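You operate a simulated robot arm through the tools that you are given. There is no shell and no other tool. Be economical: measure what you need, move in short steps, check, and stop when the job is done.

The job below is to be done with a simulated robot arm. You get a single attempt, and the scene is never put back.

JOB
Wipe the small printer's plate, then heat the printer up.
Fine: bed all the way forward, teal cloth back where it lay, then switch on, dial to HEAT, green key once; watch till it shows hot and leave it on.

It is judged by the outcome, as a careful person would: the job done as asked, and still so three seconds after it is handed in. It fails if anything else is knocked over, pushed out of place, dropped, spilled or broken. Flat cloth is picked up by pressing the open fingertips on it (5 to 10 N) and closing them slowly along it; thin cloth reads only 2 to 8 mm in the jaws.

ROBOT AND FRAMES
A 7-joint arm with a two-finger parallel gripper, fixed in place. Base frame: the origin is at the foot of the arm, x ahead of it, y to its left, z up; the work surface is at about z = 0. Readings come in m, rad, newtons and seconds.
With the tool pointing down near the work surface it reaches from about 0.22 to 0.58 m from the base axis. Its first joint turns from -1.152 to 1.152 rad. Payload 2.5 kg.
The TCP is the grasp point between the finger pads, 0.023 m short of the fingertips. In the tool frame z runs along the fingers and y along their closing line. Largest opening 0.094 m; finger width 0.038, thickness 0.01; the body of the gripper, 0.054 by 0.096 m, starts 0.039 m behind the TCP.
Orientation is told as [roll, pitch, yaw] about the base's x, y, z axes, in that order, counted from this pose: with the fingers straight down and closing along the base's y, the tool's x points along the base's -x, its y along +y and its z along -z.

CONTROLS
- The arm moves only by the tool nudge_tool. Its argument "increments" is a list of rows, each a list of 7 numbers: the turn, a rotation vector about the base's x, y, z in rad, then the shift along the base's x, y, z in m, then the finger opening in m, from 0 to 0.094. In form: [[rx, ry, rz, dx, dy, dz, jaw], ...]. A call has 1 to 20 rows; each row shifts and turns the commanded pose from where the row before left it. A row lasts 0.2 s, in which the tool goes at most 0.05 m and 0.15 rad; a call with a longer step from one row to the next is refused whole, and so is a gripper value outside its range. A pose out of reach is approached as far as the arm can. The call stops where the force on the tool passes 90 N (or 10 N more than at its start, if that is more) or the arm is blocked; 0.2 s more then pass. Each finger travels about 0.108 m/s and halts on what it meets, pressing with about 30 N; the grip force reading is that of the motor and also rises with nothing between the fingers. The clock runs only during rows and for 0.2 s after the last one: add rows that do not move to give the fingers time. The reply holds the time, the measured pose of the TCP, the force on the tool along the base axes, the opening and the grip force, in the units named above and with some noise.
- Cameras (640 x 400 px; columns grow to the right, rows downward): "scene" is fixed at [0.1247, -0.4131, 0.5393]; the picture's right is [0.77, -0.63, 0.00], its down [-0.39, -0.48, -0.79] and it looks along [0.50, 0.61, -0.62] (base axes); focal length 262 px, centre (320, 200). "wrist" rides on the gripper at [0.086, 0.016, -0.074] in the tool frame; the picture's right is [-0.18, 0.98, 0.00], its down [-0.58, -0.11, -0.81] and it looks along [-0.79, -0.15, 0.59] (tool axes); focal length 243 px, centre (320, 200). There is no depth. A picture from a camera that has moved, and an enlarged one, comes with that camera's place and axes in the base frame and with its lens.
- capture(camera): a new picture of that camera. It takes no simulated time.
- zoom(camera, box): a new picture of the part [left, top, right, bottom] of that camera's present view, enlarged. It takes no simulated time.
- hand_in(): hands the job in; it is judged then, once.

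Go step by step. Nothing tells you positions but the pictures and the camera data: compare them with the known pose of the tool, close in by small moves and look again before you grip or let go. The budget is 120 turns and 68 pictures, counting those below and the enlarged ones. Unless the task says otherwise, let go and move clear before handing in, and close with one line.

The tools are called after "Emit:" by a JSON object that holds its "api" and its "payload". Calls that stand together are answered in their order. nudge_tool: Moves the arm, as the interface text tells. Its arguments: {"type":"object","properties":{"increments":{"type":"array","items":{"type":"array","items":{"type":"number"}}}},"required":["increments"]} The other tools are called the same way: capture (camera) takes a picture; zoom (camera, box) takes an enlarged picture of a part of a camera's view; hand_in () hands the job in.

At the start:

```text
clock: 0.0
position: [0.3108, -0.0417, 0.3454]
orientation: [0.0, 0.001, 0.0]
contact_force: [-0.5, 0.5, 0.8]
finger_gap: 0.0941
gripper_force: 0.0
```

scene: 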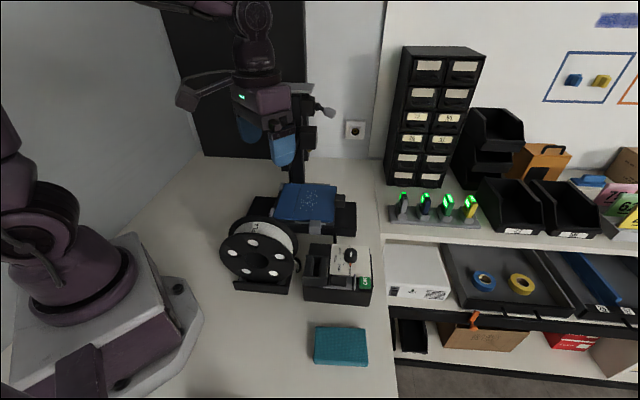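
wrist: 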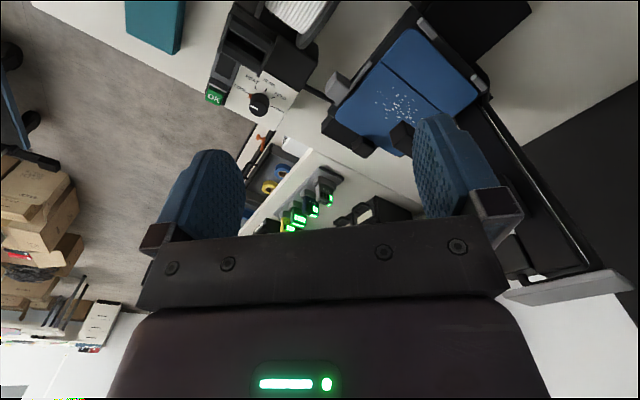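

I see a small printer with a blue plate carrying white specks, a control box with a dial and green OK key, and a teal cloth near the front. I'll take closer looks before moving.

Emit:
{"api": "zoom", "payload": {"camera": "scene", "box": [210, 160, 390, 310]}}

Emit:
{"api": "zoom", "payload": {"camera": "wrist", "box": [100, 0, 540, 200]}}

Emit:
{"api": "zoom", "payload": {"camera": "scene", "box": [290, 230, 390, 380]}}

```text
2.67 times, centred on (300, 235) of scene
camera zoom: at [0.1247, -0.4131, 0.5393], right [0.77, -0.63, 0.0], down [-0.39, -0.48, -0.79], along [0.5, 0.61, -0.62], focal length 699 px, centre (373, 107)
```

zoom: 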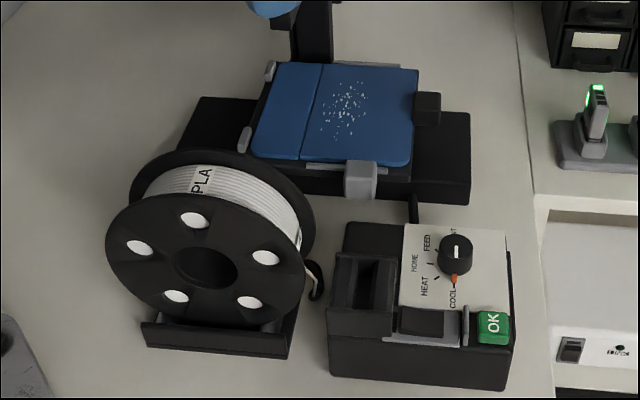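

```text
1.45 times, centred on (320, 100) of wrist
camera zoom: at [0.2244, -0.0243, 0.4212], right [0.18, 0.98, 0.0], down [0.58, -0.11, 0.81], along [0.79, -0.15, -0.59], focal length 353 px, centre (320, 346)
```

zoom: 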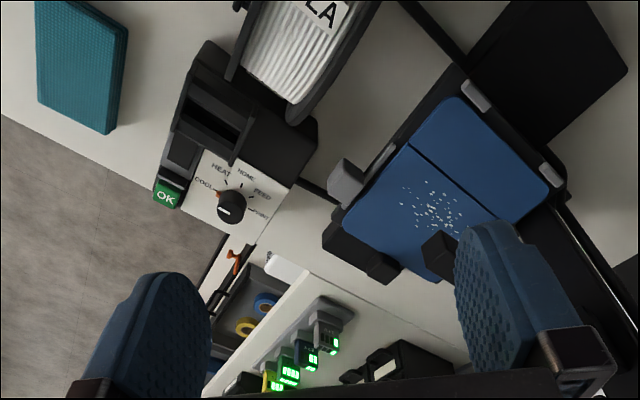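

```text
2.67 times, centred on (340, 305) of scene
camera zoom: at [0.1247, -0.4131, 0.5393], right [0.77, -0.63, 0.0], down [-0.39, -0.48, -0.79], along [0.5, 0.61, -0.62], focal length 699 px, centre (267, -80)
```

zoom: 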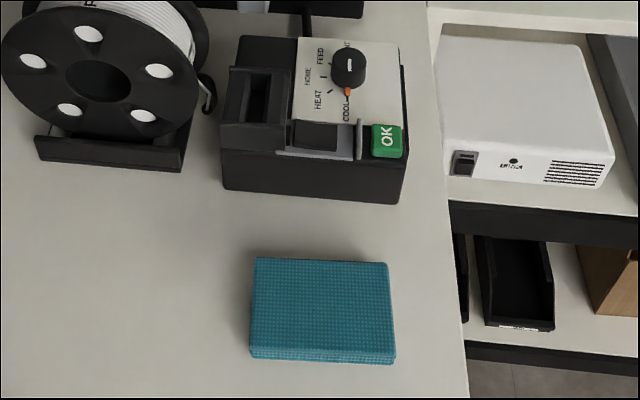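

The white box on the lower shelf seems to have a rocker switch. I need finer views of the switch box, control box and printer.

Emit:
{"api": "zoom", "payload": {"camera": "scene", "box": [380, 240, 470, 310]}}

Emit:
{"api": "zoom", "payload": {"camera": "scene", "box": [298, 235, 382, 310]}}

Emit:
{"api": "zoom", "payload": {"camera": "scene", "box": [230, 90, 370, 250]}}

```text
5.71 times, centred on (425, 275) of scene
camera zoom: at [0.1247, -0.4131, 0.5393], right [0.77, -0.63, 0.0], down [-0.39, -0.48, -0.79], along [0.5, 0.61, -0.62], focal length 1499 px, centre (-280, -229)
```

zoom: 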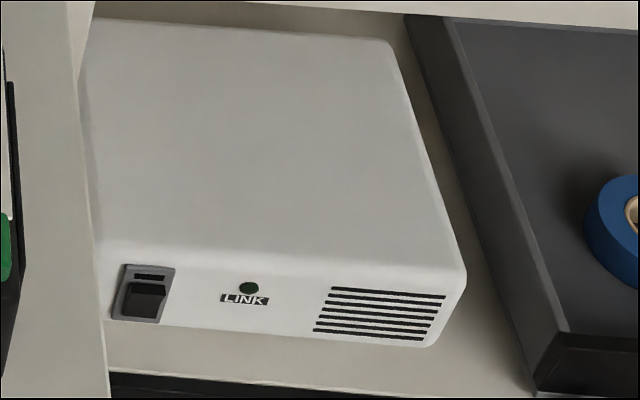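

```text
5.33 times, centred on (340, 272) of scene
camera zoom: at [0.1247, -0.4131, 0.5393], right [0.77, -0.63, 0.0], down [-0.39, -0.48, -0.79], along [0.5, 0.61, -0.62], focal length 1399 px, centre (213, -187)
```

zoom: 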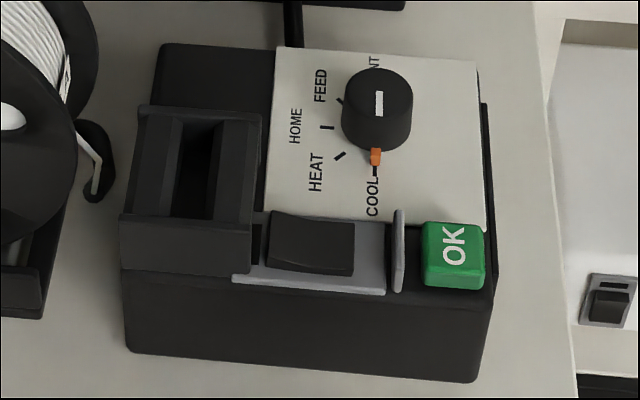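

```text
2.50 times, centred on (300, 170) of scene
camera zoom: at [0.1247, -0.4131, 0.5393], right [0.77, -0.63, 0.0], down [-0.39, -0.48, -0.79], along [0.5, 0.61, -0.62], focal length 656 px, centre (370, 275)
```

zoom: 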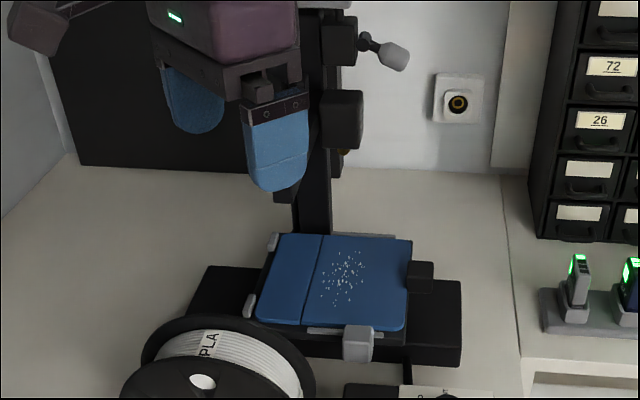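

The LINK box looks like an unrelated decoy; the control box on the table has a black rocker, dial and OK key. I'll tilt the wrist camera down for a better look over the printer.

Emit:
{"api": "nudge_tool", "payload": {"increments": [[0, 0.125, 0, 0, 0.02, 0.01, 0.05], [0, 0.125, 0, 0, 0.02, 0.01, 0.03], [0, 0.125, 0, 0, 0.02, 0.01, 0.03], [0, 0.125, 0, 0, 0.02, 0.01, 0.03], [0, 0, 0, 0, 0, 0, 0.03]]}}

Emit:
{"api": "capture", "payload": {"camera": "wrist"}}

Emit:
{"api": "capture", "payload": {"camera": "scene"}}

```text
clock: 1.2
position: [0.3105, 0.0381, 0.3869]
orientation: [-0.001, 0.502, 0.001]
contact_force: [0.8, -0.7, -0.2]
finger_gap: 0.0297
gripper_force: 0.0
```

```text
59 pictures are left
camera wrist: at [0.2704, 0.0557, 0.4939], right [0.16, 0.98, -0.09], down [0.9, -0.11, 0.43], along [0.41, -0.15, -0.9], focal length 243 px, centre (320, 200)
```

wrist: 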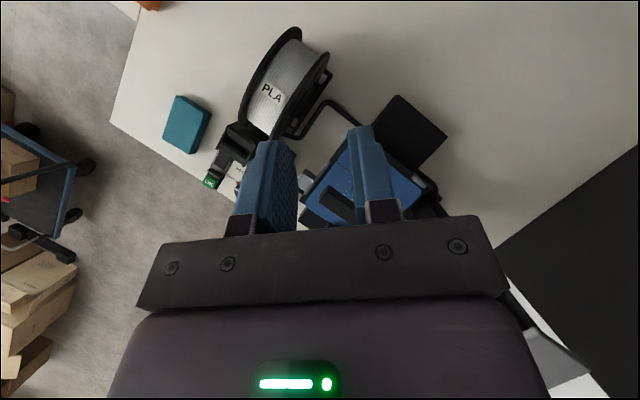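

```text
58 pictures are left
```

scene: 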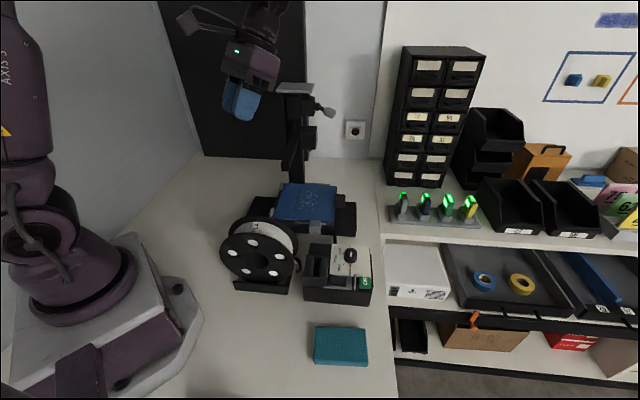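

The fingers block the view; I'll back off, lessen the tilt and open the fingers.

Emit:
{"api": "nudge_tool", "payload": {"increments": [[0, 0, 0, -0.02, 0.02, 0.01, 0.094], [0, 0, 0, -0.02, 0.02, 0.01, 0.094], [0, -0.05, 0, -0.02, 0.02, 0.01, 0.094], [0, -0.05, 0, -0.02, 0.02, 0.01, 0.094], [0, -0.05, 0, 0, 0, 0, 0.094]]}}

Emit:
{"api": "zoom", "payload": {"camera": "wrist", "box": [200, 0, 520, 200]}}

```text
clock: 2.4
position: [0.2317, 0.1182, 0.4256]
orientation: [0.0, 0.349, 0.0]
contact_force: [0.4, 0.0, -0.2]
finger_gap: 0.0941
gripper_force: 0.0
```

```text
2.00 times, centred on (360, 100) of wrist
camera zoom: at [0.1753, 0.1363, 0.5259], right [0.17, 0.98, -0.06], down [0.82, -0.11, 0.56], along [0.54, -0.15, -0.83], focal length 485 px, centre (240, 400)
```

zoom: 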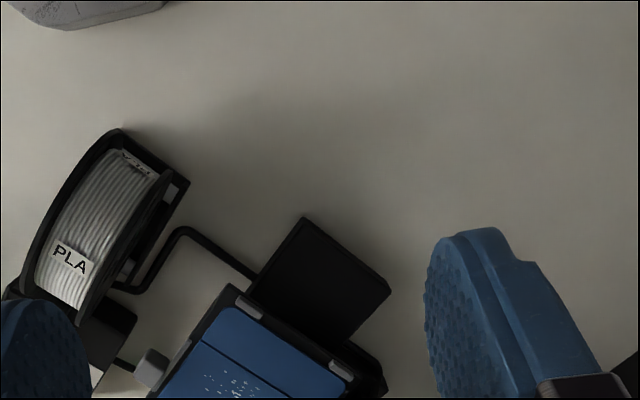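

I need the plate more central; reduce tilt some more.

Emit:
{"api": "nudge_tool", "payload": {"increments": [[0, -0.12, 0, 0, -0.02, 0, 0.094], [0, -0.12, 0, 0, -0.02, 0, 0.094], [0, 0, 0, 0, 0, 0, 0.094]]}}

Emit:
{"api": "zoom", "payload": {"camera": "wrist", "box": [200, 30, 480, 230]}}

```text
clock: 3.2
position: [0.2317, 0.0762, 0.4251]
orientation: [0.0, 0.107, 0.0]
contact_force: [-0.1, -0.4, 0.1]
finger_gap: 0.094
gripper_force: 0.1
```

```text
2.00 times, centred on (340, 130) of wrist
camera zoom: at [0.1531, 0.0946, 0.5094], right [0.18, 0.98, -0.02], down [0.67, -0.11, 0.74], along [0.72, -0.15, -0.67], focal length 485 px, centre (280, 340)
```

zoom: 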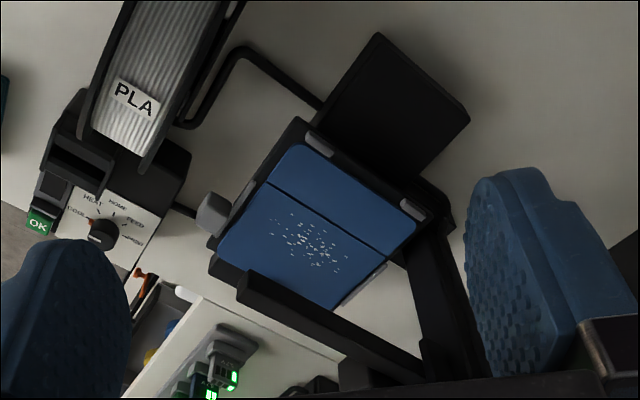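

I want to understand the gantry geometry over the plate, so I look closer from both cameras.

Emit:
{"api": "zoom", "payload": {"camera": "scene", "box": [235, 70, 365, 245]}}

Emit:
{"api": "capture", "payload": {"camera": "wrist"}}

```text
2.29 times, centred on (300, 158) of scene
camera zoom: at [0.1247, -0.4131, 0.5393], right [0.77, -0.63, 0.0], down [-0.39, -0.48, -0.79], along [0.5, 0.61, -0.62], focal length 600 px, centre (366, 297)
```

zoom: 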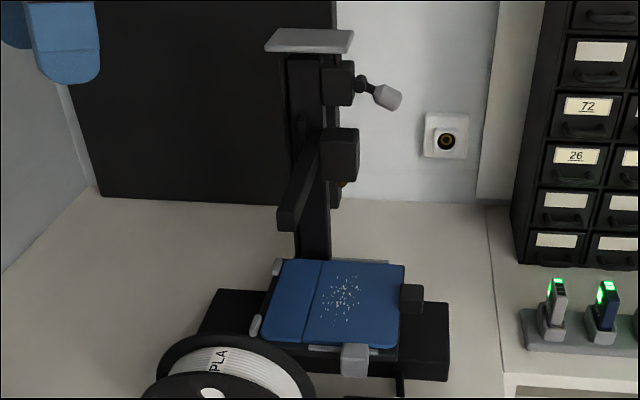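

```text
54 pictures are left
camera wrist: at [0.1531, 0.0946, 0.5094], right [0.18, 0.98, -0.02], down [0.67, -0.11, 0.74], along [0.72, -0.15, -0.67], focal length 243 px, centre (320, 200)
```

wrist: 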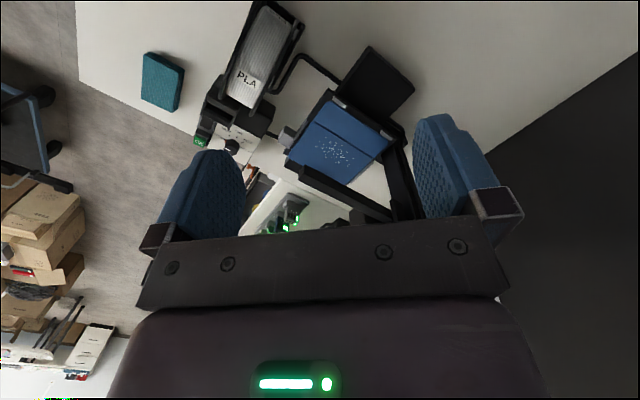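

Emit:
{"api": "zoom", "payload": {"camera": "scene", "box": [260, 175, 372, 245]}}

Emit:
{"api": "zoom", "payload": {"camera": "wrist", "box": [260, 30, 420, 210]}}

```text
5.71 times, centred on (316, 210) of scene
camera zoom: at [0.1247, -0.4131, 0.5393], right [0.77, -0.63, 0.0], down [-0.39, -0.48, -0.79], along [0.5, 0.61, -0.62], focal length 1499 px, centre (343, 143)
```

zoom: 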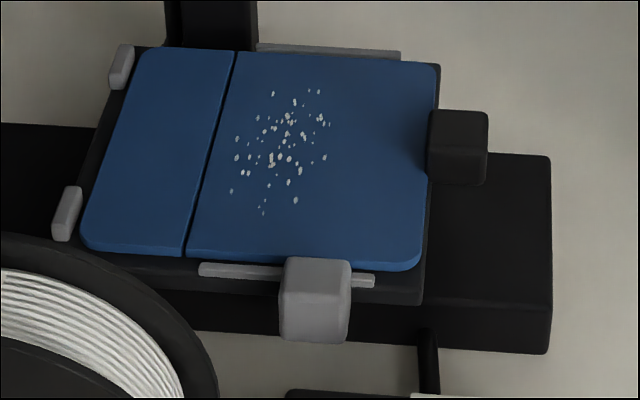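

```text
2.22 times, centred on (340, 120) of wrist
camera zoom: at [0.1531, 0.0946, 0.5094], right [0.18, 0.98, -0.02], down [0.67, -0.11, 0.74], along [0.72, -0.15, -0.67], focal length 539 px, centre (276, 378)
```

zoom: 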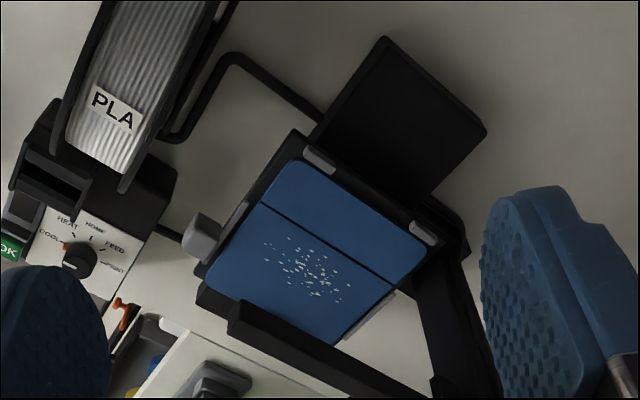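

The printer is turned about 45°: base slab runs along (0.71,-0.71), plate top z≈0.08, and a beam crosses over the plate at z≈0.22. I don't yet know which end is the front, so I'll swing the wrist camera round to look from the other side.

Emit:
{"api": "nudge_tool", "payload": {"increments": [[0, -0.107, 0, 0.014, -0.01, 0, 0.094], [0, 0, 0.147, 0.014, -0.01, 0, 0.094], [0, 0, 0.147, 0.014, -0.01, 0, 0.094], [0, 0, 0.147, 0.014, -0.01, 0, 0.094], [0, 0, 0.147, 0.014, -0.01, 0, 0.094], [0, 0, 0.147, 0.014, -0.01, 0, 0.094], [0, 0, 0.147, 0.014, -0.01, 0, 0.094], [0, 0, 0.147, 0.014, -0.01, 0, 0.094], [0, 0, 0.147, 0.014, -0.01, 0, 0.094], [0, 0, 0.147, 0.014, -0.01, 0, 0.094], [0, 0, 0.147, 0.014, -0.01, 0, 0.094], [0, 0, 0.147, 0.014, -0.01, 0, 0.094], [0, 0, 0.147, 0.014, -0.01, 0, 0.094], [0, 0, 0.147, 0.014, -0.01, 0, 0.094], [0, 0, 0.147, 0.014, -0.01, 0, 0.094], [0, 0, 0.147, 0.014, -0.01, 0, 0.094], [0, 0, 0, 0, 0, 0, 0.094]]}}

Emit:
{"api": "capture", "payload": {"camera": "wrist"}}

```text
clock: 6.8
position: [0.454, -0.0825, 0.4279]
orientation: [-0.001, 0.002, 2.205]
contact_force: [-0.4, -0.8, -0.2]
finger_gap: 0.0941
gripper_force: 0.0
```

```text
51 pictures are left
camera wrist: at [0.4924, -0.1602, 0.502], right [-0.9, -0.44, 0.0], down [-0.26, 0.53, 0.8], along [-0.35, 0.72, -0.59], focal length 243 px, centre (320, 200)
```

wrist: 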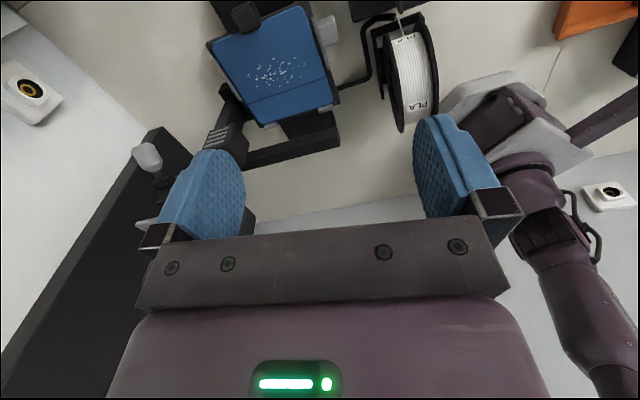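

Emit:
{"api": "zoom", "payload": {"camera": "wrist", "box": [190, 0, 390, 190]}}

```text
2.11 times, centred on (290, 95) of wrist
camera zoom: at [0.4924, -0.1602, 0.502], right [-0.9, -0.44, 0.0], down [-0.26, 0.53, 0.8], along [-0.35, 0.72, -0.59], focal length 511 px, centre (383, 421)
```

zoom: 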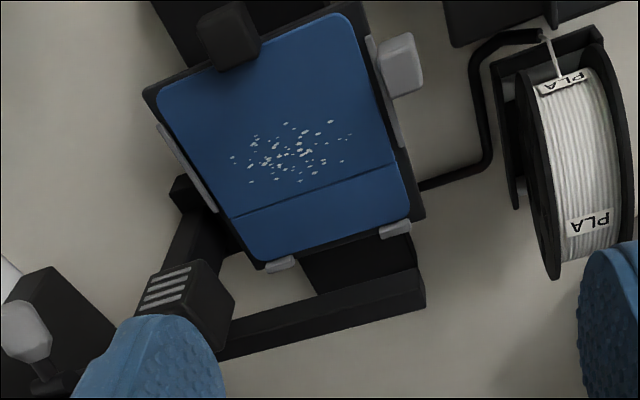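

The black block on the plate's far-from-base edge looks like a pull knob. I'll tilt down further to see the base's end face and the control box.

Emit:
{"api": "nudge_tool", "payload": {"increments": [[-0.12, -0.06, 0, 0.012, -0.015, 0, 0.094], [-0.12, -0.06, 0, 0.012, -0.015, 0, 0.094], [-0.12, -0.06, 0, 0.012, -0.015, 0, 0.094], [0, 0, 0, 0, 0, 0, 0.094]]}}

Emit:
{"api": "capture", "payload": {"camera": "wrist"}}

```text
clock: 7.8
position: [0.491, -0.1283, 0.4262]
orientation: [0.071, 0.401, 2.221]
contact_force: [-0.2, 0.2, -0.1]
finger_gap: 0.0935
gripper_force: 0.1
```

```text
49 pictures are left
camera wrist: at [0.5122, -0.1729, 0.5298], right [-0.9, -0.44, -0.01], down [-0.38, 0.78, 0.51], along [-0.22, 0.46, -0.86], focal length 243 px, centre (320, 200)
```

wrist: 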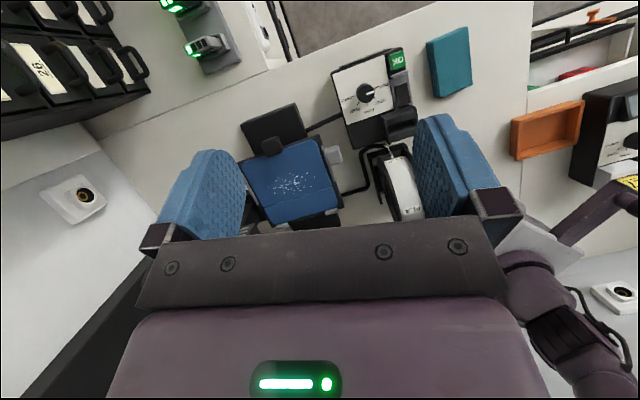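

Emit:
{"api": "zoom", "payload": {"camera": "wrist", "box": [230, 80, 350, 230]}}

Emit:
{"api": "zoom", "payload": {"camera": "wrist", "box": [310, 30, 430, 160]}}

```text
2.67 times, centred on (290, 155) of wrist
camera zoom: at [0.5122, -0.1729, 0.5298], right [-0.9, -0.44, -0.01], down [-0.38, 0.78, 0.51], along [-0.22, 0.46, -0.86], focal length 647 px, centre (400, 320)
```

zoom: 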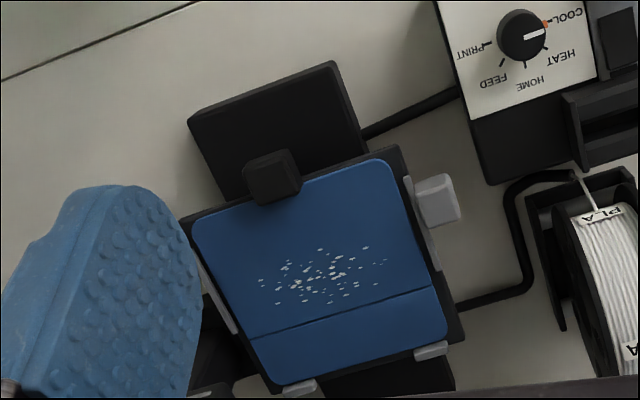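

```text
3.08 times, centred on (370, 95) of wrist
camera zoom: at [0.5122, -0.1729, 0.5298], right [-0.9, -0.44, -0.01], down [-0.38, 0.78, 0.51], along [-0.22, 0.46, -0.86], focal length 746 px, centre (166, 523)
```

zoom: 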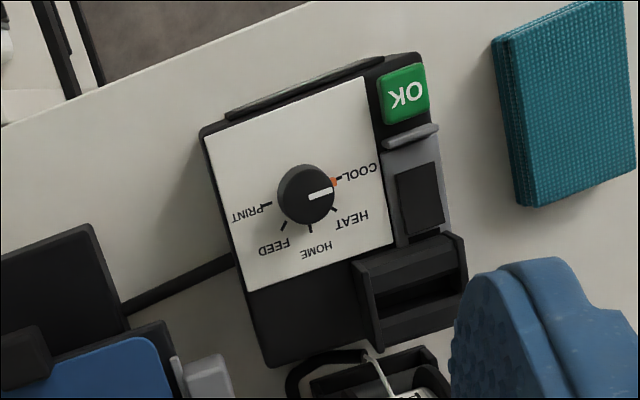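

The panel text and the pull knob both face the table's open edge (+a direction, i.e. (0.71,-0.71)), so I take that as the printer's front. I'll go above the black knob with fingers closing along its width and look.

Emit:
{"api": "nudge_tool", "payload": {"increments": [[0.12, 0.06, 0, 0, 0, 0, 0.07], [0.12, 0.06, 0, 0, 0, 0, 0.07], [0.12, 0.06, 0, 0, 0, 0, 0.07], [0, 0, 0.147, 0.006, 0.017, -0.02, 0.07], [0, 0, 0.004, 0.006, 0.017, -0.03, 0.07], [0, 0, 0, 0.006, 0.017, -0.035, 0.07], [0, 0, 0, 0.006, 0.017, -0.035, 0.07], [0, 0, 0, 0.006, 0.017, -0.035, 0.07], [0, 0, 0, 0.006, 0.017, -0.035, 0.07], [0, 0, 0, 0.006, 0.017, -0.035, 0.07], [0, 0, 0, 0, 0, 0, 0.07]]}}

Emit:
{"api": "zoom", "payload": {"camera": "wrist", "box": [180, 60, 460, 240]}}

Emit:
{"api": "zoom", "payload": {"camera": "scene", "box": [240, 100, 390, 250]}}

```text
clock: 10.2
position: [0.5334, -0.0071, 0.2007]
orientation: [0.001, 0.006, 2.357]
contact_force: [-0.7, 0.7, -0.7]
finger_gap: 0.07
gripper_force: 0.0
```

```text
2.22 times, centred on (320, 150) of wrist
camera zoom: at [0.5833, -0.0781, 0.276], right [-0.83, -0.56, 0.0], down [-0.34, 0.49, 0.8], along [-0.45, 0.66, -0.59], focal length 539 px, centre (320, 311)
```

zoom: 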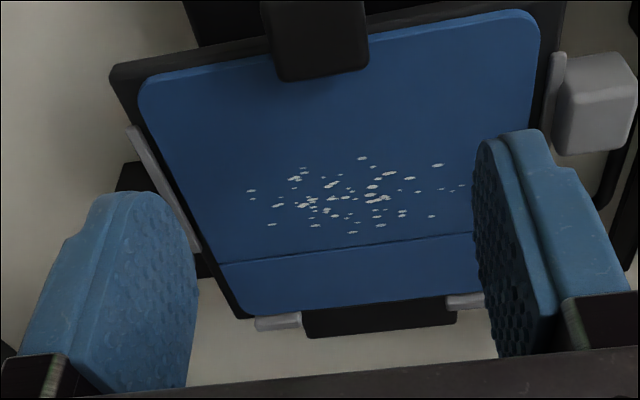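

```text
2.67 times, centred on (315, 175) of scene
camera zoom: at [0.1247, -0.4131, 0.5393], right [0.77, -0.63, 0.0], down [-0.39, -0.48, -0.79], along [0.5, 0.61, -0.62], focal length 699 px, centre (333, 267)
```

zoom: 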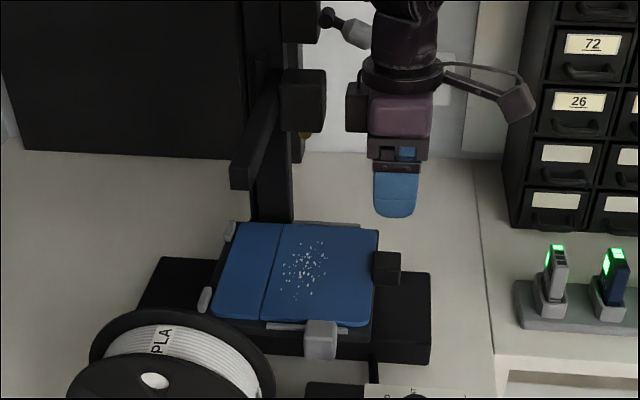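

The tool is centred over the black knob. I descend to straddle it, keeping the tips just above plate height.

Emit:
{"api": "nudge_tool", "payload": {"increments": [[0, 0, 0, 0, 0, -0.03, 0.07], [0, 0, 0, 0, 0, -0.03, 0.07], [0, 0, 0, 0, 0, -0.02, 0.07], [0, 0, 0, 0, 0, -0.008, 0.07], [0, 0, 0, 0, 0, 0, 0.07]]}}

Emit:
{"api": "zoom", "payload": {"camera": "scene", "box": [280, 140, 380, 240]}}

Emit:
{"api": "capture", "payload": {"camera": "wrist"}}

```text
clock: 11.4
position: [0.5347, -0.0089, 0.1145]
orientation: [0.0, 0.005, 2.355]
contact_force: [0.2, 0.6, 0.5]
finger_gap: 0.0698
gripper_force: 0.1
```

```text
4.00 times, centred on (330, 190) of scene
camera zoom: at [0.1247, -0.4131, 0.5393], right [0.77, -0.63, 0.0], down [-0.39, -0.48, -0.79], along [0.5, 0.61, -0.62], focal length 1049 px, centre (280, 240)
```

zoom: 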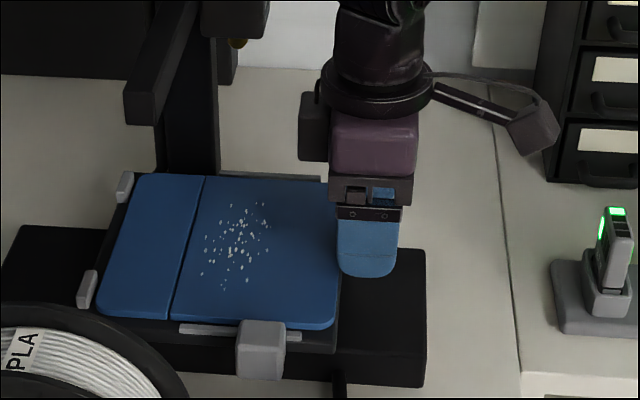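

```text
43 pictures are left
camera wrist: at [0.5835, -0.0793, 0.1888], right [-0.83, -0.56, 0.0], down [-0.34, 0.49, 0.8], along [-0.45, 0.66, -0.59], focal length 243 px, centre (320, 200)
```

wrist: 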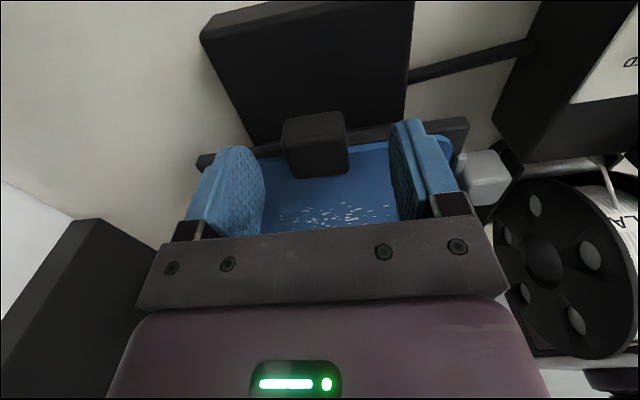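

The knob sits between the fingers. I close on it.

Emit:
{"api": "nudge_tool", "payload": {"increments": [[0, 0, 0, 0, 0, -0.002, 0.05], [0, 0, 0, 0, 0, 0, 0.035], [0, 0, 0, 0, 0, 0, 0.02], [0, 0, 0, 0, 0, 0, 0.02]]}}

```text
clock: 12.4
position: [0.5367, -0.0068, 0.1117]
orientation: [-0.004, 0.004, 2.354]
contact_force: [14.1, 8.4, -3.9]
finger_gap: 0.0335
gripper_force: 30.1
```

Gripped at 33 mm. I pull forward along (0.71,-0.71) in small steps.

Emit:
{"api": "nudge_tool", "payload": {"increments": [[0, 0, 0, 0.003, 0.003, 0, 0.02], [0, 0, 0, 0.007, -0.007, 0, 0.02], [0, 0, 0, 0.007, -0.007, 0, 0.02], [0, 0, 0, 0, 0, 0, 0.02]]}}

Emit:
{"api": "zoom", "payload": {"camera": "scene", "box": [240, 140, 390, 250]}}

```text
clock: 13.4
position: [0.5496, -0.0199, 0.1116]
orientation: [0.0, 0.002, 2.355]
contact_force: [-4.0, -0.9, 7.3]
finger_gap: 0.0334
gripper_force: 29.9
```

```text
3.64 times, centred on (315, 195) of scene
camera zoom: at [0.1247, -0.4132, 0.5394], right [0.77, -0.63, 0.0], down [-0.39, -0.48, -0.79], along [0.5, 0.61, -0.62], focal length 954 px, centre (338, 218)
```

zoom: 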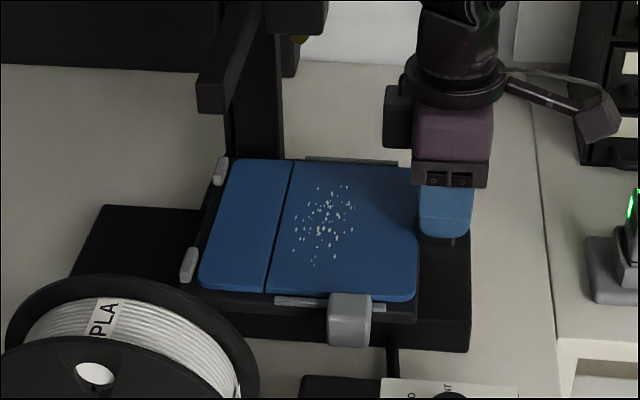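

The bed slides along with low force. I continue forward, watching the force.

Emit:
{"api": "nudge_tool", "payload": {"increments": [[0, 0, 0, 0.006, -0.006, 0, 0.02], [0, 0, 0, 0.006, -0.006, 0, 0.02], [0, 0, 0, 0.006, -0.006, 0, 0.02], [0, 0, 0, 0, 0, 0, 0.02]]}}

```text
clock: 14.4
position: [0.5686, -0.0379, 0.1116]
orientation: [-0.001, 0.003, 2.357]
contact_force: [-9.4, -5.9, 8.3]
finger_gap: 0.0336
gripper_force: 29.8
```

Emit:
{"api": "nudge_tool", "payload": {"increments": [[0, 0, 0, 0.004, -0.004, 0, 0.02], [0, 0, 0, 0.004, -0.004, 0, 0.02], [0, 0, 0, 0.004, -0.004, 0, 0.02], [0, 0, 0, 0, 0, 0, 0.02]]}}

Emit:
{"api": "zoom", "payload": {"camera": "scene", "box": [240, 140, 390, 250]}}

```text
clock: 15.4
position: [0.5827, -0.049, 0.111]
orientation: [-0.003, 0.004, 2.353]
contact_force: [0.2, 1.1, 2.9]
finger_gap: 0.0332
gripper_force: 29.7
```

```text
3.64 times, centred on (315, 195) of scene
camera zoom: at [0.1247, -0.4131, 0.5394], right [0.77, -0.63, 0.0], down [-0.39, -0.48, -0.79], along [0.5, 0.61, -0.62], focal length 954 px, centre (338, 218)
```

zoom: 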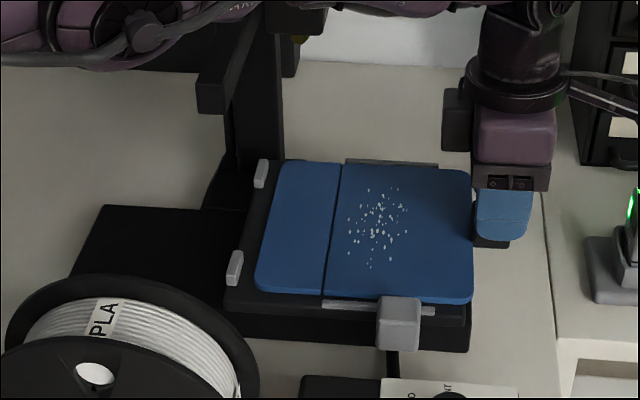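

No stop reached yet. I continue in small steps.

Emit:
{"api": "nudge_tool", "payload": {"increments": [[0, 0, 0, 0.004, -0.004, 0, 0.02], [0, 0, 0, 0.004, -0.004, 0, 0.02], [0, 0, 0, 0.003, -0.003, 0, 0.02], [0, 0, 0, 0, 0, 0, 0.02]]}}

```text
clock: 16.4
position: [0.5906, -0.0609, 0.1117]
orientation: [0.002, 0.003, 2.356]
contact_force: [0.3, 0.9, 0.7]
finger_gap: 0.0335
gripper_force: 30.0
```

Emit:
{"api": "nudge_tool", "payload": {"increments": [[0, 0, 0, 0.004, -0.004, 0, 0.02], [0, 0, 0, 0.004, -0.004, 0, 0.02], [0, 0, 0, 0.004, -0.004, 0, 0.02], [0, 0, 0, 0, 0, 0, 0.02]]}}

Emit:
{"api": "zoom", "payload": {"camera": "scene", "box": [240, 140, 390, 250]}}

```text
clock: 17.4
position: [0.5963, -0.0727, 0.1105]
orientation: [-0.001, 0.003, 2.356]
contact_force: [0.4, -0.2, -0.3]
finger_gap: 0.0334
gripper_force: 30.2
out of reach, approached as far as the arm can: row 3
```

```text
3.64 times, centred on (315, 195) of scene
camera zoom: at [0.1247, -0.4131, 0.5393], right [0.77, -0.63, 0.0], down [-0.39, -0.48, -0.79], along [0.5, 0.61, -0.62], focal length 954 px, centre (338, 218)
```

zoom: 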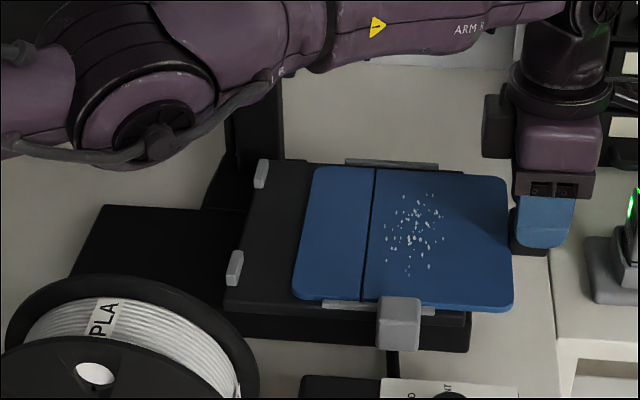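

The bed carriage has stopped, and I see the blue plate itself is now sliding out on it (the black knob is the plate's tab; the grey block belongs to the bed). I'll push the plate back about 30 mm and check.

Emit:
{"api": "nudge_tool", "payload": {"increments": [[0, 0, 0, -0.005, 0.005, 0, 0.02], [0, 0, 0, -0.005, 0.005, 0, 0.02], [0, 0, 0, -0.005, 0.005, 0, 0.02], [0, 0, 0, -0.005, 0.005, 0, 0.02], [0, 0, 0, 0, 0, 0, 0.02]]}}

Emit:
{"api": "zoom", "payload": {"camera": "scene", "box": [240, 140, 390, 250]}}

```text
clock: 18.6
position: [0.5775, -0.052, 0.11]
orientation: [0.001, 0.004, 2.355]
contact_force: [3.0, -1.7, -1.4]
finger_gap: 0.0335
gripper_force: 30.1
```

```text
3.64 times, centred on (315, 195) of scene
camera zoom: at [0.1247, -0.4131, 0.5393], right [0.77, -0.63, 0.0], down [-0.39, -0.48, -0.79], along [0.5, 0.61, -0.62], focal length 954 px, centre (338, 218)
```

zoom: 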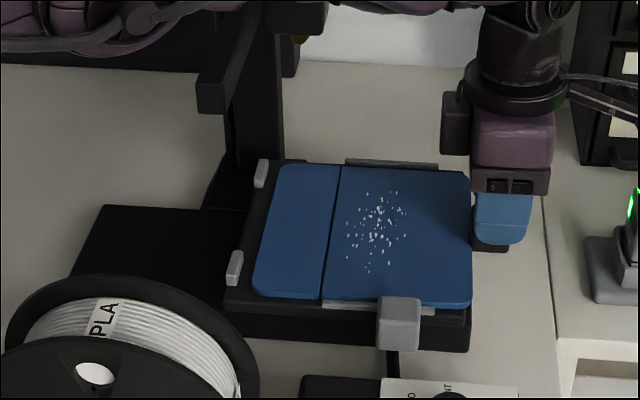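

About 6–7 mm remain to re-seat against the clips.

Emit:
{"api": "nudge_tool", "payload": {"increments": [[0, 0, 0, -0.0025, 0.0025, 0, 0.02], [0, 0, 0, -0.0025, 0.0025, 0, 0.02], [0, 0, 0, 0, 0, 0, 0.02]]}}

Emit:
{"api": "zoom", "payload": {"camera": "scene", "box": [240, 140, 390, 250]}}

```text
clock: 19.4
position: [0.5724, -0.0468, 0.1128]
orientation: [0.0, 0.003, 2.353]
contact_force: [2.3, -2.0, -1.9]
finger_gap: 0.0333
gripper_force: 29.8
```

```text
3.64 times, centred on (315, 195) of scene
camera zoom: at [0.1247, -0.4131, 0.5393], right [0.77, -0.63, 0.0], down [-0.39, -0.48, -0.79], along [0.5, 0.61, -0.62], focal length 954 px, centre (338, 218)
```

zoom: 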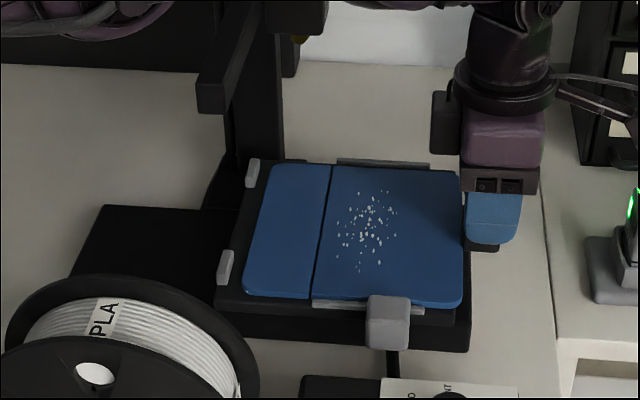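

Emit:
{"api": "zoom", "payload": {"camera": "scene", "box": [280, 170, 370, 235]}}

```text
6.15 times, centred on (325, 202) of scene
camera zoom: at [0.1247, -0.4131, 0.5393], right [0.77, -0.63, 0.0], down [-0.39, -0.48, -0.79], along [0.5, 0.61, -0.62], focal length 1614 px, centre (289, 185)
```

zoom: 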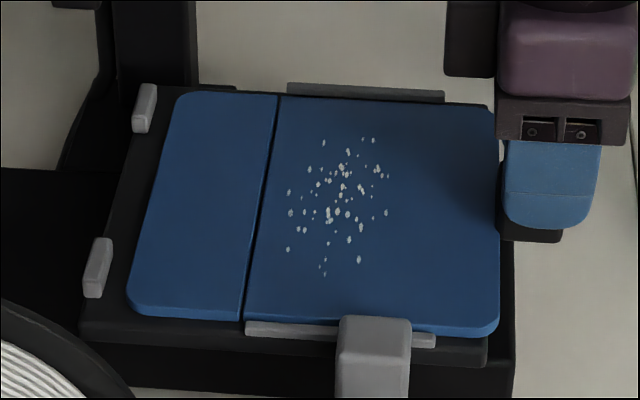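

The plate is still ~8 mm off its seat and the bed followed my last push. I'll unweight the tab slightly and push back a little quicker.

Emit:
{"api": "nudge_tool", "payload": {"increments": [[0, 0, 0, 0, 0, 0.003, 0.02], [0, 0, 0, 0, 0, 0, 0.02], [0, 0, 0, -0.0065, 0.0065, 0, 0.02], [0, 0, 0, 0, 0, 0, 0.02]]}}

Emit:
{"api": "zoom", "payload": {"camera": "scene", "box": [280, 170, 370, 235]}}

```text
clock: 20.4
position: [0.5655, -0.0411, 0.1132]
orientation: [0.001, 0.003, 2.353]
contact_force: [0.3, -0.3, -1.1]
finger_gap: 0.0334
gripper_force: 30.1
```

```text
6.15 times, centred on (325, 202) of scene
camera zoom: at [0.1247, -0.4131, 0.5393], right [0.77, -0.63, 0.0], down [-0.39, -0.48, -0.79], along [0.5, 0.61, -0.62], focal length 1614 px, centre (289, 185)
```

zoom: 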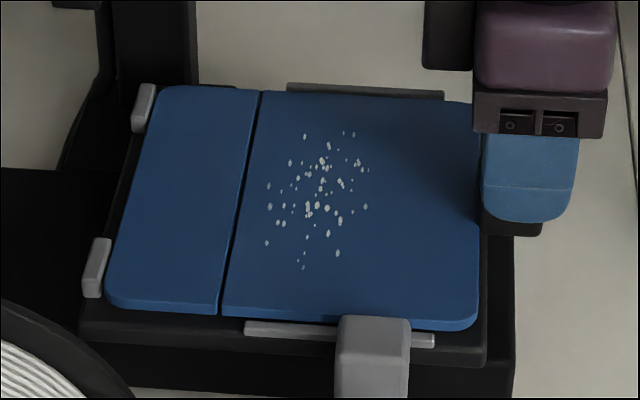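

The plate is back against its clips. I release the tab, rise, close the fingers and go behind the grey block to push the bed itself forward.

Emit:
{"api": "nudge_tool", "payload": {"increments": [[0, 0, 0, 0, 0, -0.001, 0.03], [0, 0, 0, 0, 0, 0, 0.05], [0, 0, 0, 0, 0, 0, 0.07], [0, 0, 0, 0, 0, 0.04, 0.07], [0, 0, 0, 0, 0, 0.045, 0.07], [0, 0, 0, -0.03, 0, 0, 0.03], [0, 0, 0, -0.03, 0, 0, 0.0], [0, 0, 0, -0.03, 0, 0, 0.0], [0, 0, 0, -0.03, -0.004, 0, 0.0], [0, 0, 0, -0.031, -0.0045, 0, 0.0], [0, 0, 0, 0, 0, 0, 0.0]]}}

Emit:
{"api": "capture", "payload": {"camera": "wrist"}}

Emit:
{"api": "zoom", "payload": {"camera": "scene", "box": [240, 110, 390, 250]}}

```text
clock: 22.8
position: [0.4137, -0.0468, 0.1977]
orientation: [0.001, 0.004, 2.354]
contact_force: [1.0, -0.2, -0.5]
finger_gap: 0.0
gripper_force: 29.4
```

```text
35 pictures are left
camera wrist: at [0.4632, -0.1185, 0.2722], right [-0.83, -0.56, 0.0], down [-0.34, 0.49, 0.8], along [-0.45, 0.66, -0.59], focal length 243 px, centre (320, 200)
```

wrist: 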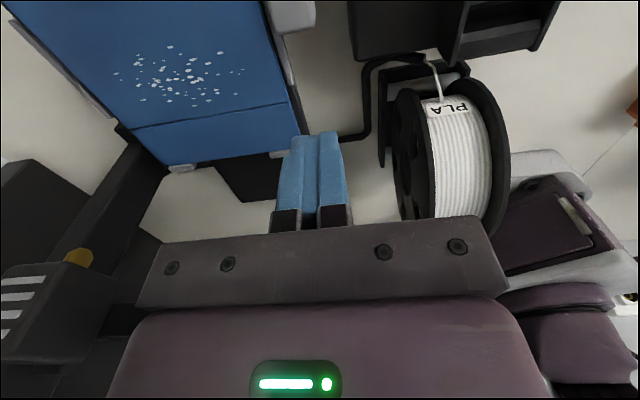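

```text
2.86 times, centred on (315, 180) of scene
camera zoom: at [0.1247, -0.4131, 0.5393], right [0.77, -0.63, 0.0], down [-0.39, -0.48, -0.79], along [0.5, 0.61, -0.62], focal length 749 px, centre (334, 257)
```

zoom: 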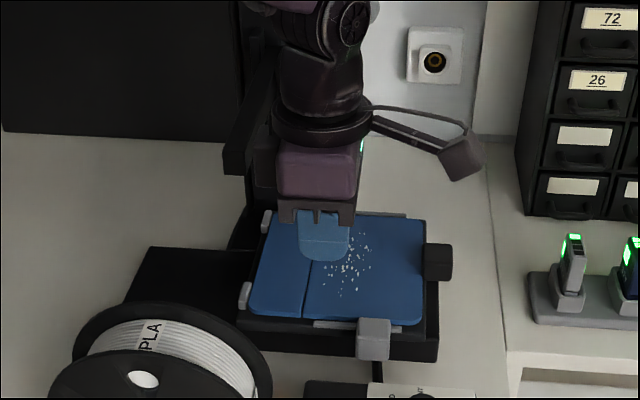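

Clear on all sides; I descend behind the grey block.

Emit:
{"api": "nudge_tool", "payload": {"increments": [[0, 0, 0, 0, 0, -0.035, 0], [0, 0, 0, 0, 0, -0.035, 0], [0, 0, 0, 0, 0, -0.024, 0], [0, 0, 0, 0, 0, 0, 0]]}}

Emit:
{"api": "zoom", "payload": {"camera": "scene", "box": [260, 150, 370, 250]}}

```text
clock: 23.8
position: [0.4133, -0.0475, 0.1048]
orientation: [0.0, 0.004, 2.357]
contact_force: [0.6, 0.2, 0.5]
finger_gap: 0.0002
gripper_force: 29.8
```

```text
4.00 times, centred on (315, 200) of scene
camera zoom: at [0.1247, -0.4131, 0.5393], right [0.77, -0.63, 0.0], down [-0.39, -0.48, -0.79], along [0.5, 0.61, -0.62], focal length 1049 px, centre (340, 200)
```

zoom: 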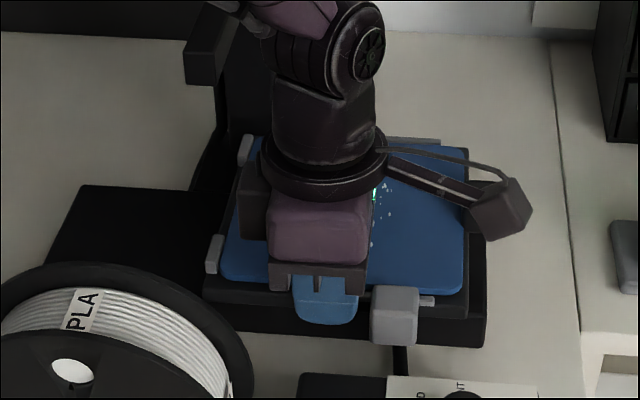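

Fingers are behind the grey block. I push forward gently until the stop.

Emit:
{"api": "nudge_tool", "payload": {"increments": [[0, 0, 0, 0.004, -0.004, 0, 0], [0, 0, 0, 0.004, -0.004, 0, 0], [0, 0, 0, 0.004, -0.004, 0, 0], [0, 0, 0, 0.003, -0.003, 0, 0], [0, 0, 0, 0, 0, 0, 0]]}}

```text
clock: 25.0
position: [0.4232, -0.0581, 0.1038]
orientation: [0.006, -0.01, 2.362]
contact_force: [-33.3, 32.3, 15.7]
finger_gap: 0.0
gripper_force: 30.1
```

Firm resistance at ~46 N. I check whether this is the true end stop.

Emit:
{"api": "zoom", "payload": {"camera": "scene", "box": [260, 150, 370, 250]}}

```text
4.00 times, centred on (315, 200) of scene
camera zoom: at [0.1247, -0.4131, 0.5394], right [0.77, -0.63, 0.0], down [-0.39, -0.48, -0.79], along [0.5, 0.61, -0.62], focal length 1049 px, centre (340, 200)
```

zoom: 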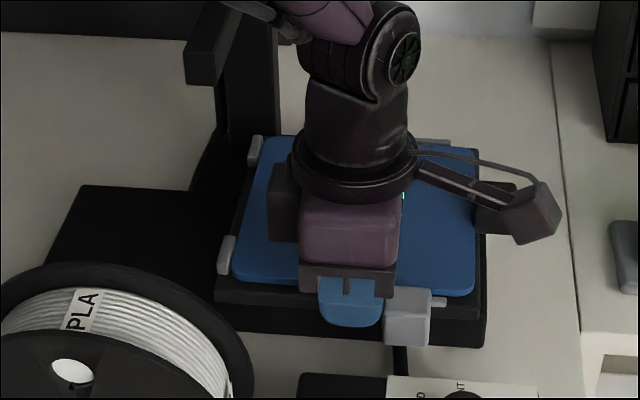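

The bed is at its front stop with the plate seated. I back off, rise and travel above the teal cloth.

Emit:
{"api": "nudge_tool", "payload": {"increments": [[0, 0, 0, -0.01, 0.01, 0, 0], [0, 0, 0, 0, 0, 0.045, 0], [0, 0, 0, 0, 0, 0.045, 0], [0, 0, 0, -0.01, -0.03, 0.01, 0.03], [0, 0, 0, -0.018, -0.03, 0, 0.05], [0, 0, 0, -0.018, -0.03, 0, 0.05], [0, 0, 0, -0.018, -0.03, 0, 0.05], [0, 0, 0, -0.018, -0.03, 0, 0.05], [0, 0, 0, -0.019, -0.03, 0, 0.05], [0, 0, 0, -0.018, -0.0315, 0, 0.05], [0, 0, 0, 0, 0, 0, 0.05]]}}

Emit:
{"api": "capture", "payload": {"camera": "wrist"}}

Emit:
{"api": "zoom", "payload": {"camera": "scene", "box": [240, 170, 400, 390]}}

```text
clock: 27.4
position: [0.3001, -0.2669, 0.2048]
orientation: [0.0, 0.004, 2.355]
contact_force: [-0.4, -1.1, 0.3]
finger_gap: 0.0498
gripper_force: 0.1
```

```text
31 pictures are left
camera wrist: at [0.3487, -0.3384, 0.2801], right [-0.83, -0.56, 0.0], down [-0.34, 0.49, 0.8], along [-0.45, 0.66, -0.59], focal length 243 px, centre (320, 200)
```

wrist: 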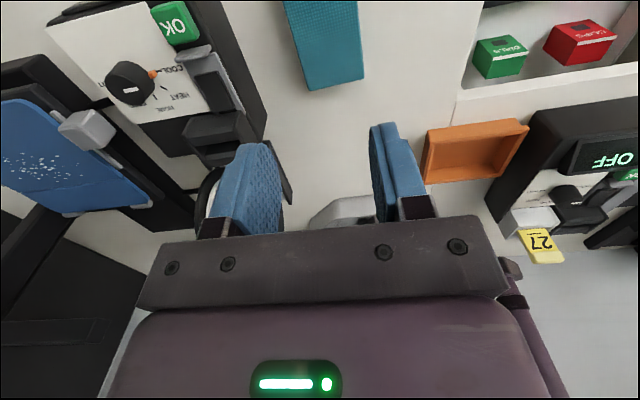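

```text
1.82 times, centred on (320, 280) of scene
camera zoom: at [0.1247, -0.4132, 0.5393], right [0.77, -0.63, 0.0], down [-0.39, -0.48, -0.79], along [0.5, 0.61, -0.62], focal length 477 px, centre (320, 54)
```

zoom: 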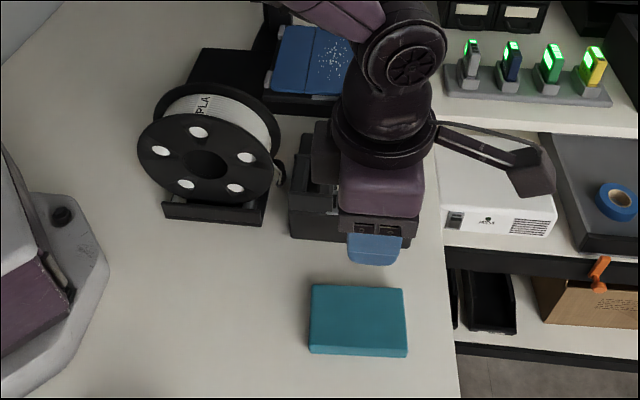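

There's another device with an "OFF" display near the robot's side; let me look at it closer before continuing.

Emit:
{"api": "zoom", "payload": {"camera": "wrist", "box": [440, 60, 640, 280]}}

Emit:
{"api": "zoom", "payload": {"camera": "wrist", "box": [40, 0, 380, 180]}}

```text
1.82 times, centred on (540, 170) of wrist
camera zoom: at [0.3487, -0.3384, 0.2801], right [-0.83, -0.56, 0.0], down [-0.34, 0.49, 0.8], along [-0.45, 0.66, -0.59], focal length 441 px, centre (-80, 254)
```

zoom: 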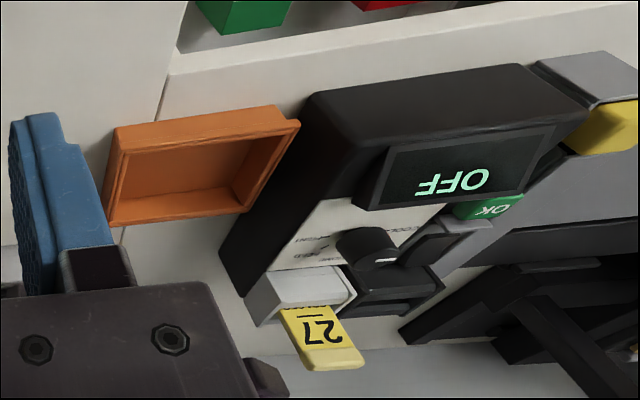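

```text
1.88 times, centred on (210, 90) of wrist
camera zoom: at [0.3487, -0.3384, 0.2801], right [-0.83, -0.56, 0.0], down [-0.34, 0.49, 0.8], along [-0.45, 0.66, -0.59], focal length 457 px, centre (527, 407)
```

zoom: 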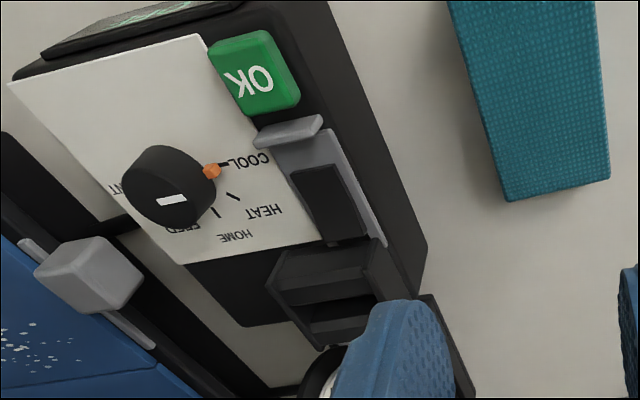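

That twin unit (tag 27, OFF) belongs to another machine; the box cabled to the small printer is the one here, with its display on its far face. Cloth centre is ≈(0.295,-0.266); I descend over it.

Emit:
{"api": "nudge_tool", "payload": {"increments": [[0, 0, 0, -0.005, 0.001, -0.03, 0.038], [0, 0, 0, 0, 0, -0.045, 0.038], [0, 0, 0, 0, 0, -0.045, 0.038], [0, 0, 0, 0, 0, -0.03, 0.038], [0, 0, 0, 0, 0, -0.012, 0.038], [0, 0, 0, 0, 0, 0, 0.038]]}}

Emit:
{"api": "zoom", "payload": {"camera": "scene", "box": [280, 280, 400, 390]}}

```text
clock: 28.7
position: [0.2935, -0.2648, 0.0484]
orientation: [0.006, 0.001, 2.357]
contact_force: [-5.0, 3.0, 18.4]
finger_gap: 0.0382
gripper_force: 0.2
stopped in row 6: the force on the tool passed its limit (the readings are from after the stop); the commanded pose is now the measured one
```

```text
3.64 times, centred on (340, 335) of scene
camera zoom: at [0.1247, -0.4131, 0.5394], right [0.77, -0.63, 0.0], down [-0.39, -0.48, -0.79], along [0.5, 0.61, -0.62], focal length 954 px, centre (247, -291)
```

zoom: 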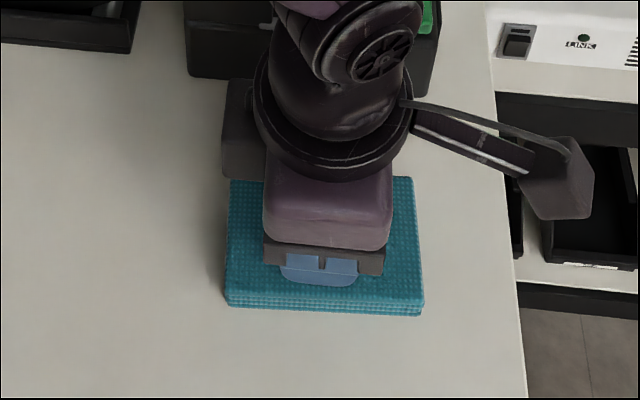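

Contact made at tip z≈0.025 (thick folded cloth), force a little high. I ease off slightly and close slowly.

Emit:
{"api": "nudge_tool", "payload": {"increments": [[0, 0, 0, 0, 0, 0.001, 0.038], [0, 0, 0, 0, 0, 0, 0.038]]}}

```text
clock: 29.3
position: [0.2956, -0.2644, 0.0471]
orientation: [0.006, 0.005, 2.355]
contact_force: [-3.5, -1.9, 13.0]
finger_gap: 0.038
gripper_force: 0.0
```

Emit:
{"api": "nudge_tool", "payload": {"increments": [[0, 0, 0, 0, 0, 0.001, 0.038], [0, 0, 0, 0, 0, 0.0, 0.034], [0, 0, 0, 0, 0, 0, 0.03], [0, 0, 0, 0, 0, 0, 0.026], [0, 0, 0, 0, 0, 0, 0.022], [0, 0, 0, 0, 0, 0, 0.018], [0, 0, 0, 0, 0, 0, 0.014], [0, 0, 0, 0, 0, 0, 0.01], [0, 0, 0, 0, 0, 0, 0.006], [0, 0, 0, 0, 0, 0, 0.002], [0, 0, 0, 0, 0, 0, 0.0], [0, 0, 0, 0, 0, 0, 0.0]]}}

```text
clock: 31.9
position: [0.2948, -0.264, 0.0479]
orientation: [0.005, 0.003, 2.356]
contact_force: [-0.8, 0.6, 0.5]
finger_gap: 0.0
gripper_force: 30.2
```

Nothing was caught (gap 0); the press was lost while closing. I'll reopen, press to ~8–10 N and keep the pressure while closing.

Emit:
{"api": "nudge_tool", "payload": {"increments": [[0, 0, 0, 0, 0, 0.004, 0.0], [0, 0, 0, 0, 0, 0, 0.03], [0, 0, 0, 0, 0, 0, 0.03], [0, 0, 0, 0, 0, -0.004, 0.03], [0, 0, 0, 0, 0, -0.001, 0.03], [0, 0, 0, 0, 0, 0, 0.03]]}}

```text
clock: 33.3
position: [0.2952, -0.2643, 0.048]
orientation: [0.005, 0.001, 2.356]
contact_force: [-2.9, 3.9, 11.4]
finger_gap: 0.0297
gripper_force: 0.0
```

Emit:
{"api": "nudge_tool", "payload": {"increments": [[0, 0, 0, 0, 0, -0.0003, 0.027], [0, 0, 0, 0, 0, 0, 0.024], [0, 0, 0, 0, 0, 0, 0.021], [0, 0, 0, 0, 0, 0, 0.018]]}}

```text
clock: 34.3
position: [0.296, -0.2656, 0.048]
orientation: [0.004, 0.006, 2.358]
contact_force: [6.0, 3.4, 14.4]
finger_gap: 0.0222
gripper_force: 4.7
```

Now the cloth resists between the tips. Continue closing.

Emit:
{"api": "nudge_tool", "payload": {"increments": [[0, 0, 0, 0, 0, 0, 0.015], [0, 0, 0, 0, 0, 0, 0.012], [0, 0, 0, 0, 0, 0, 0.009], [0, 0, 0, 0, 0, 0, 0.006], [0, 0, 0, 0, 0, 0, 0.003], [0, 0, 0, 0, 0, 0, 0.0], [0, 0, 0, 0, 0, 0, 0.0]]}}

Emit:
{"api": "zoom", "payload": {"camera": "scene", "box": [280, 280, 400, 390]}}

```text
clock: 35.9
position: [0.295, -0.2655, 0.0482]
orientation: [0.005, 0.001, 2.356]
contact_force: [2.6, 2.2, 23.9]
finger_gap: 0.0
gripper_force: 30.6
```

```text
3.64 times, centred on (340, 335) of scene
camera zoom: at [0.1246, -0.4131, 0.5394], right [0.77, -0.63, 0.0], down [-0.39, -0.48, -0.79], along [0.5, 0.61, -0.62], focal length 954 px, centre (247, -291)
```

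zoom: 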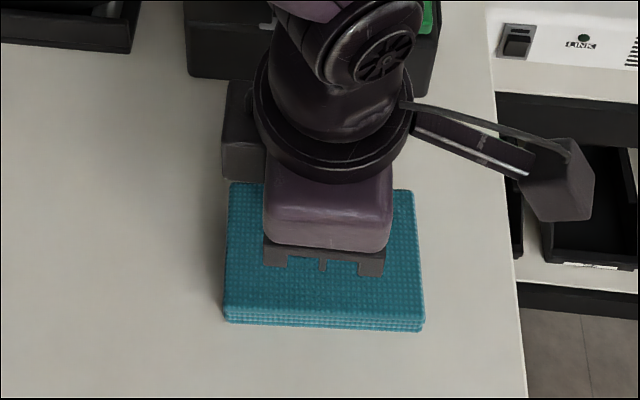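

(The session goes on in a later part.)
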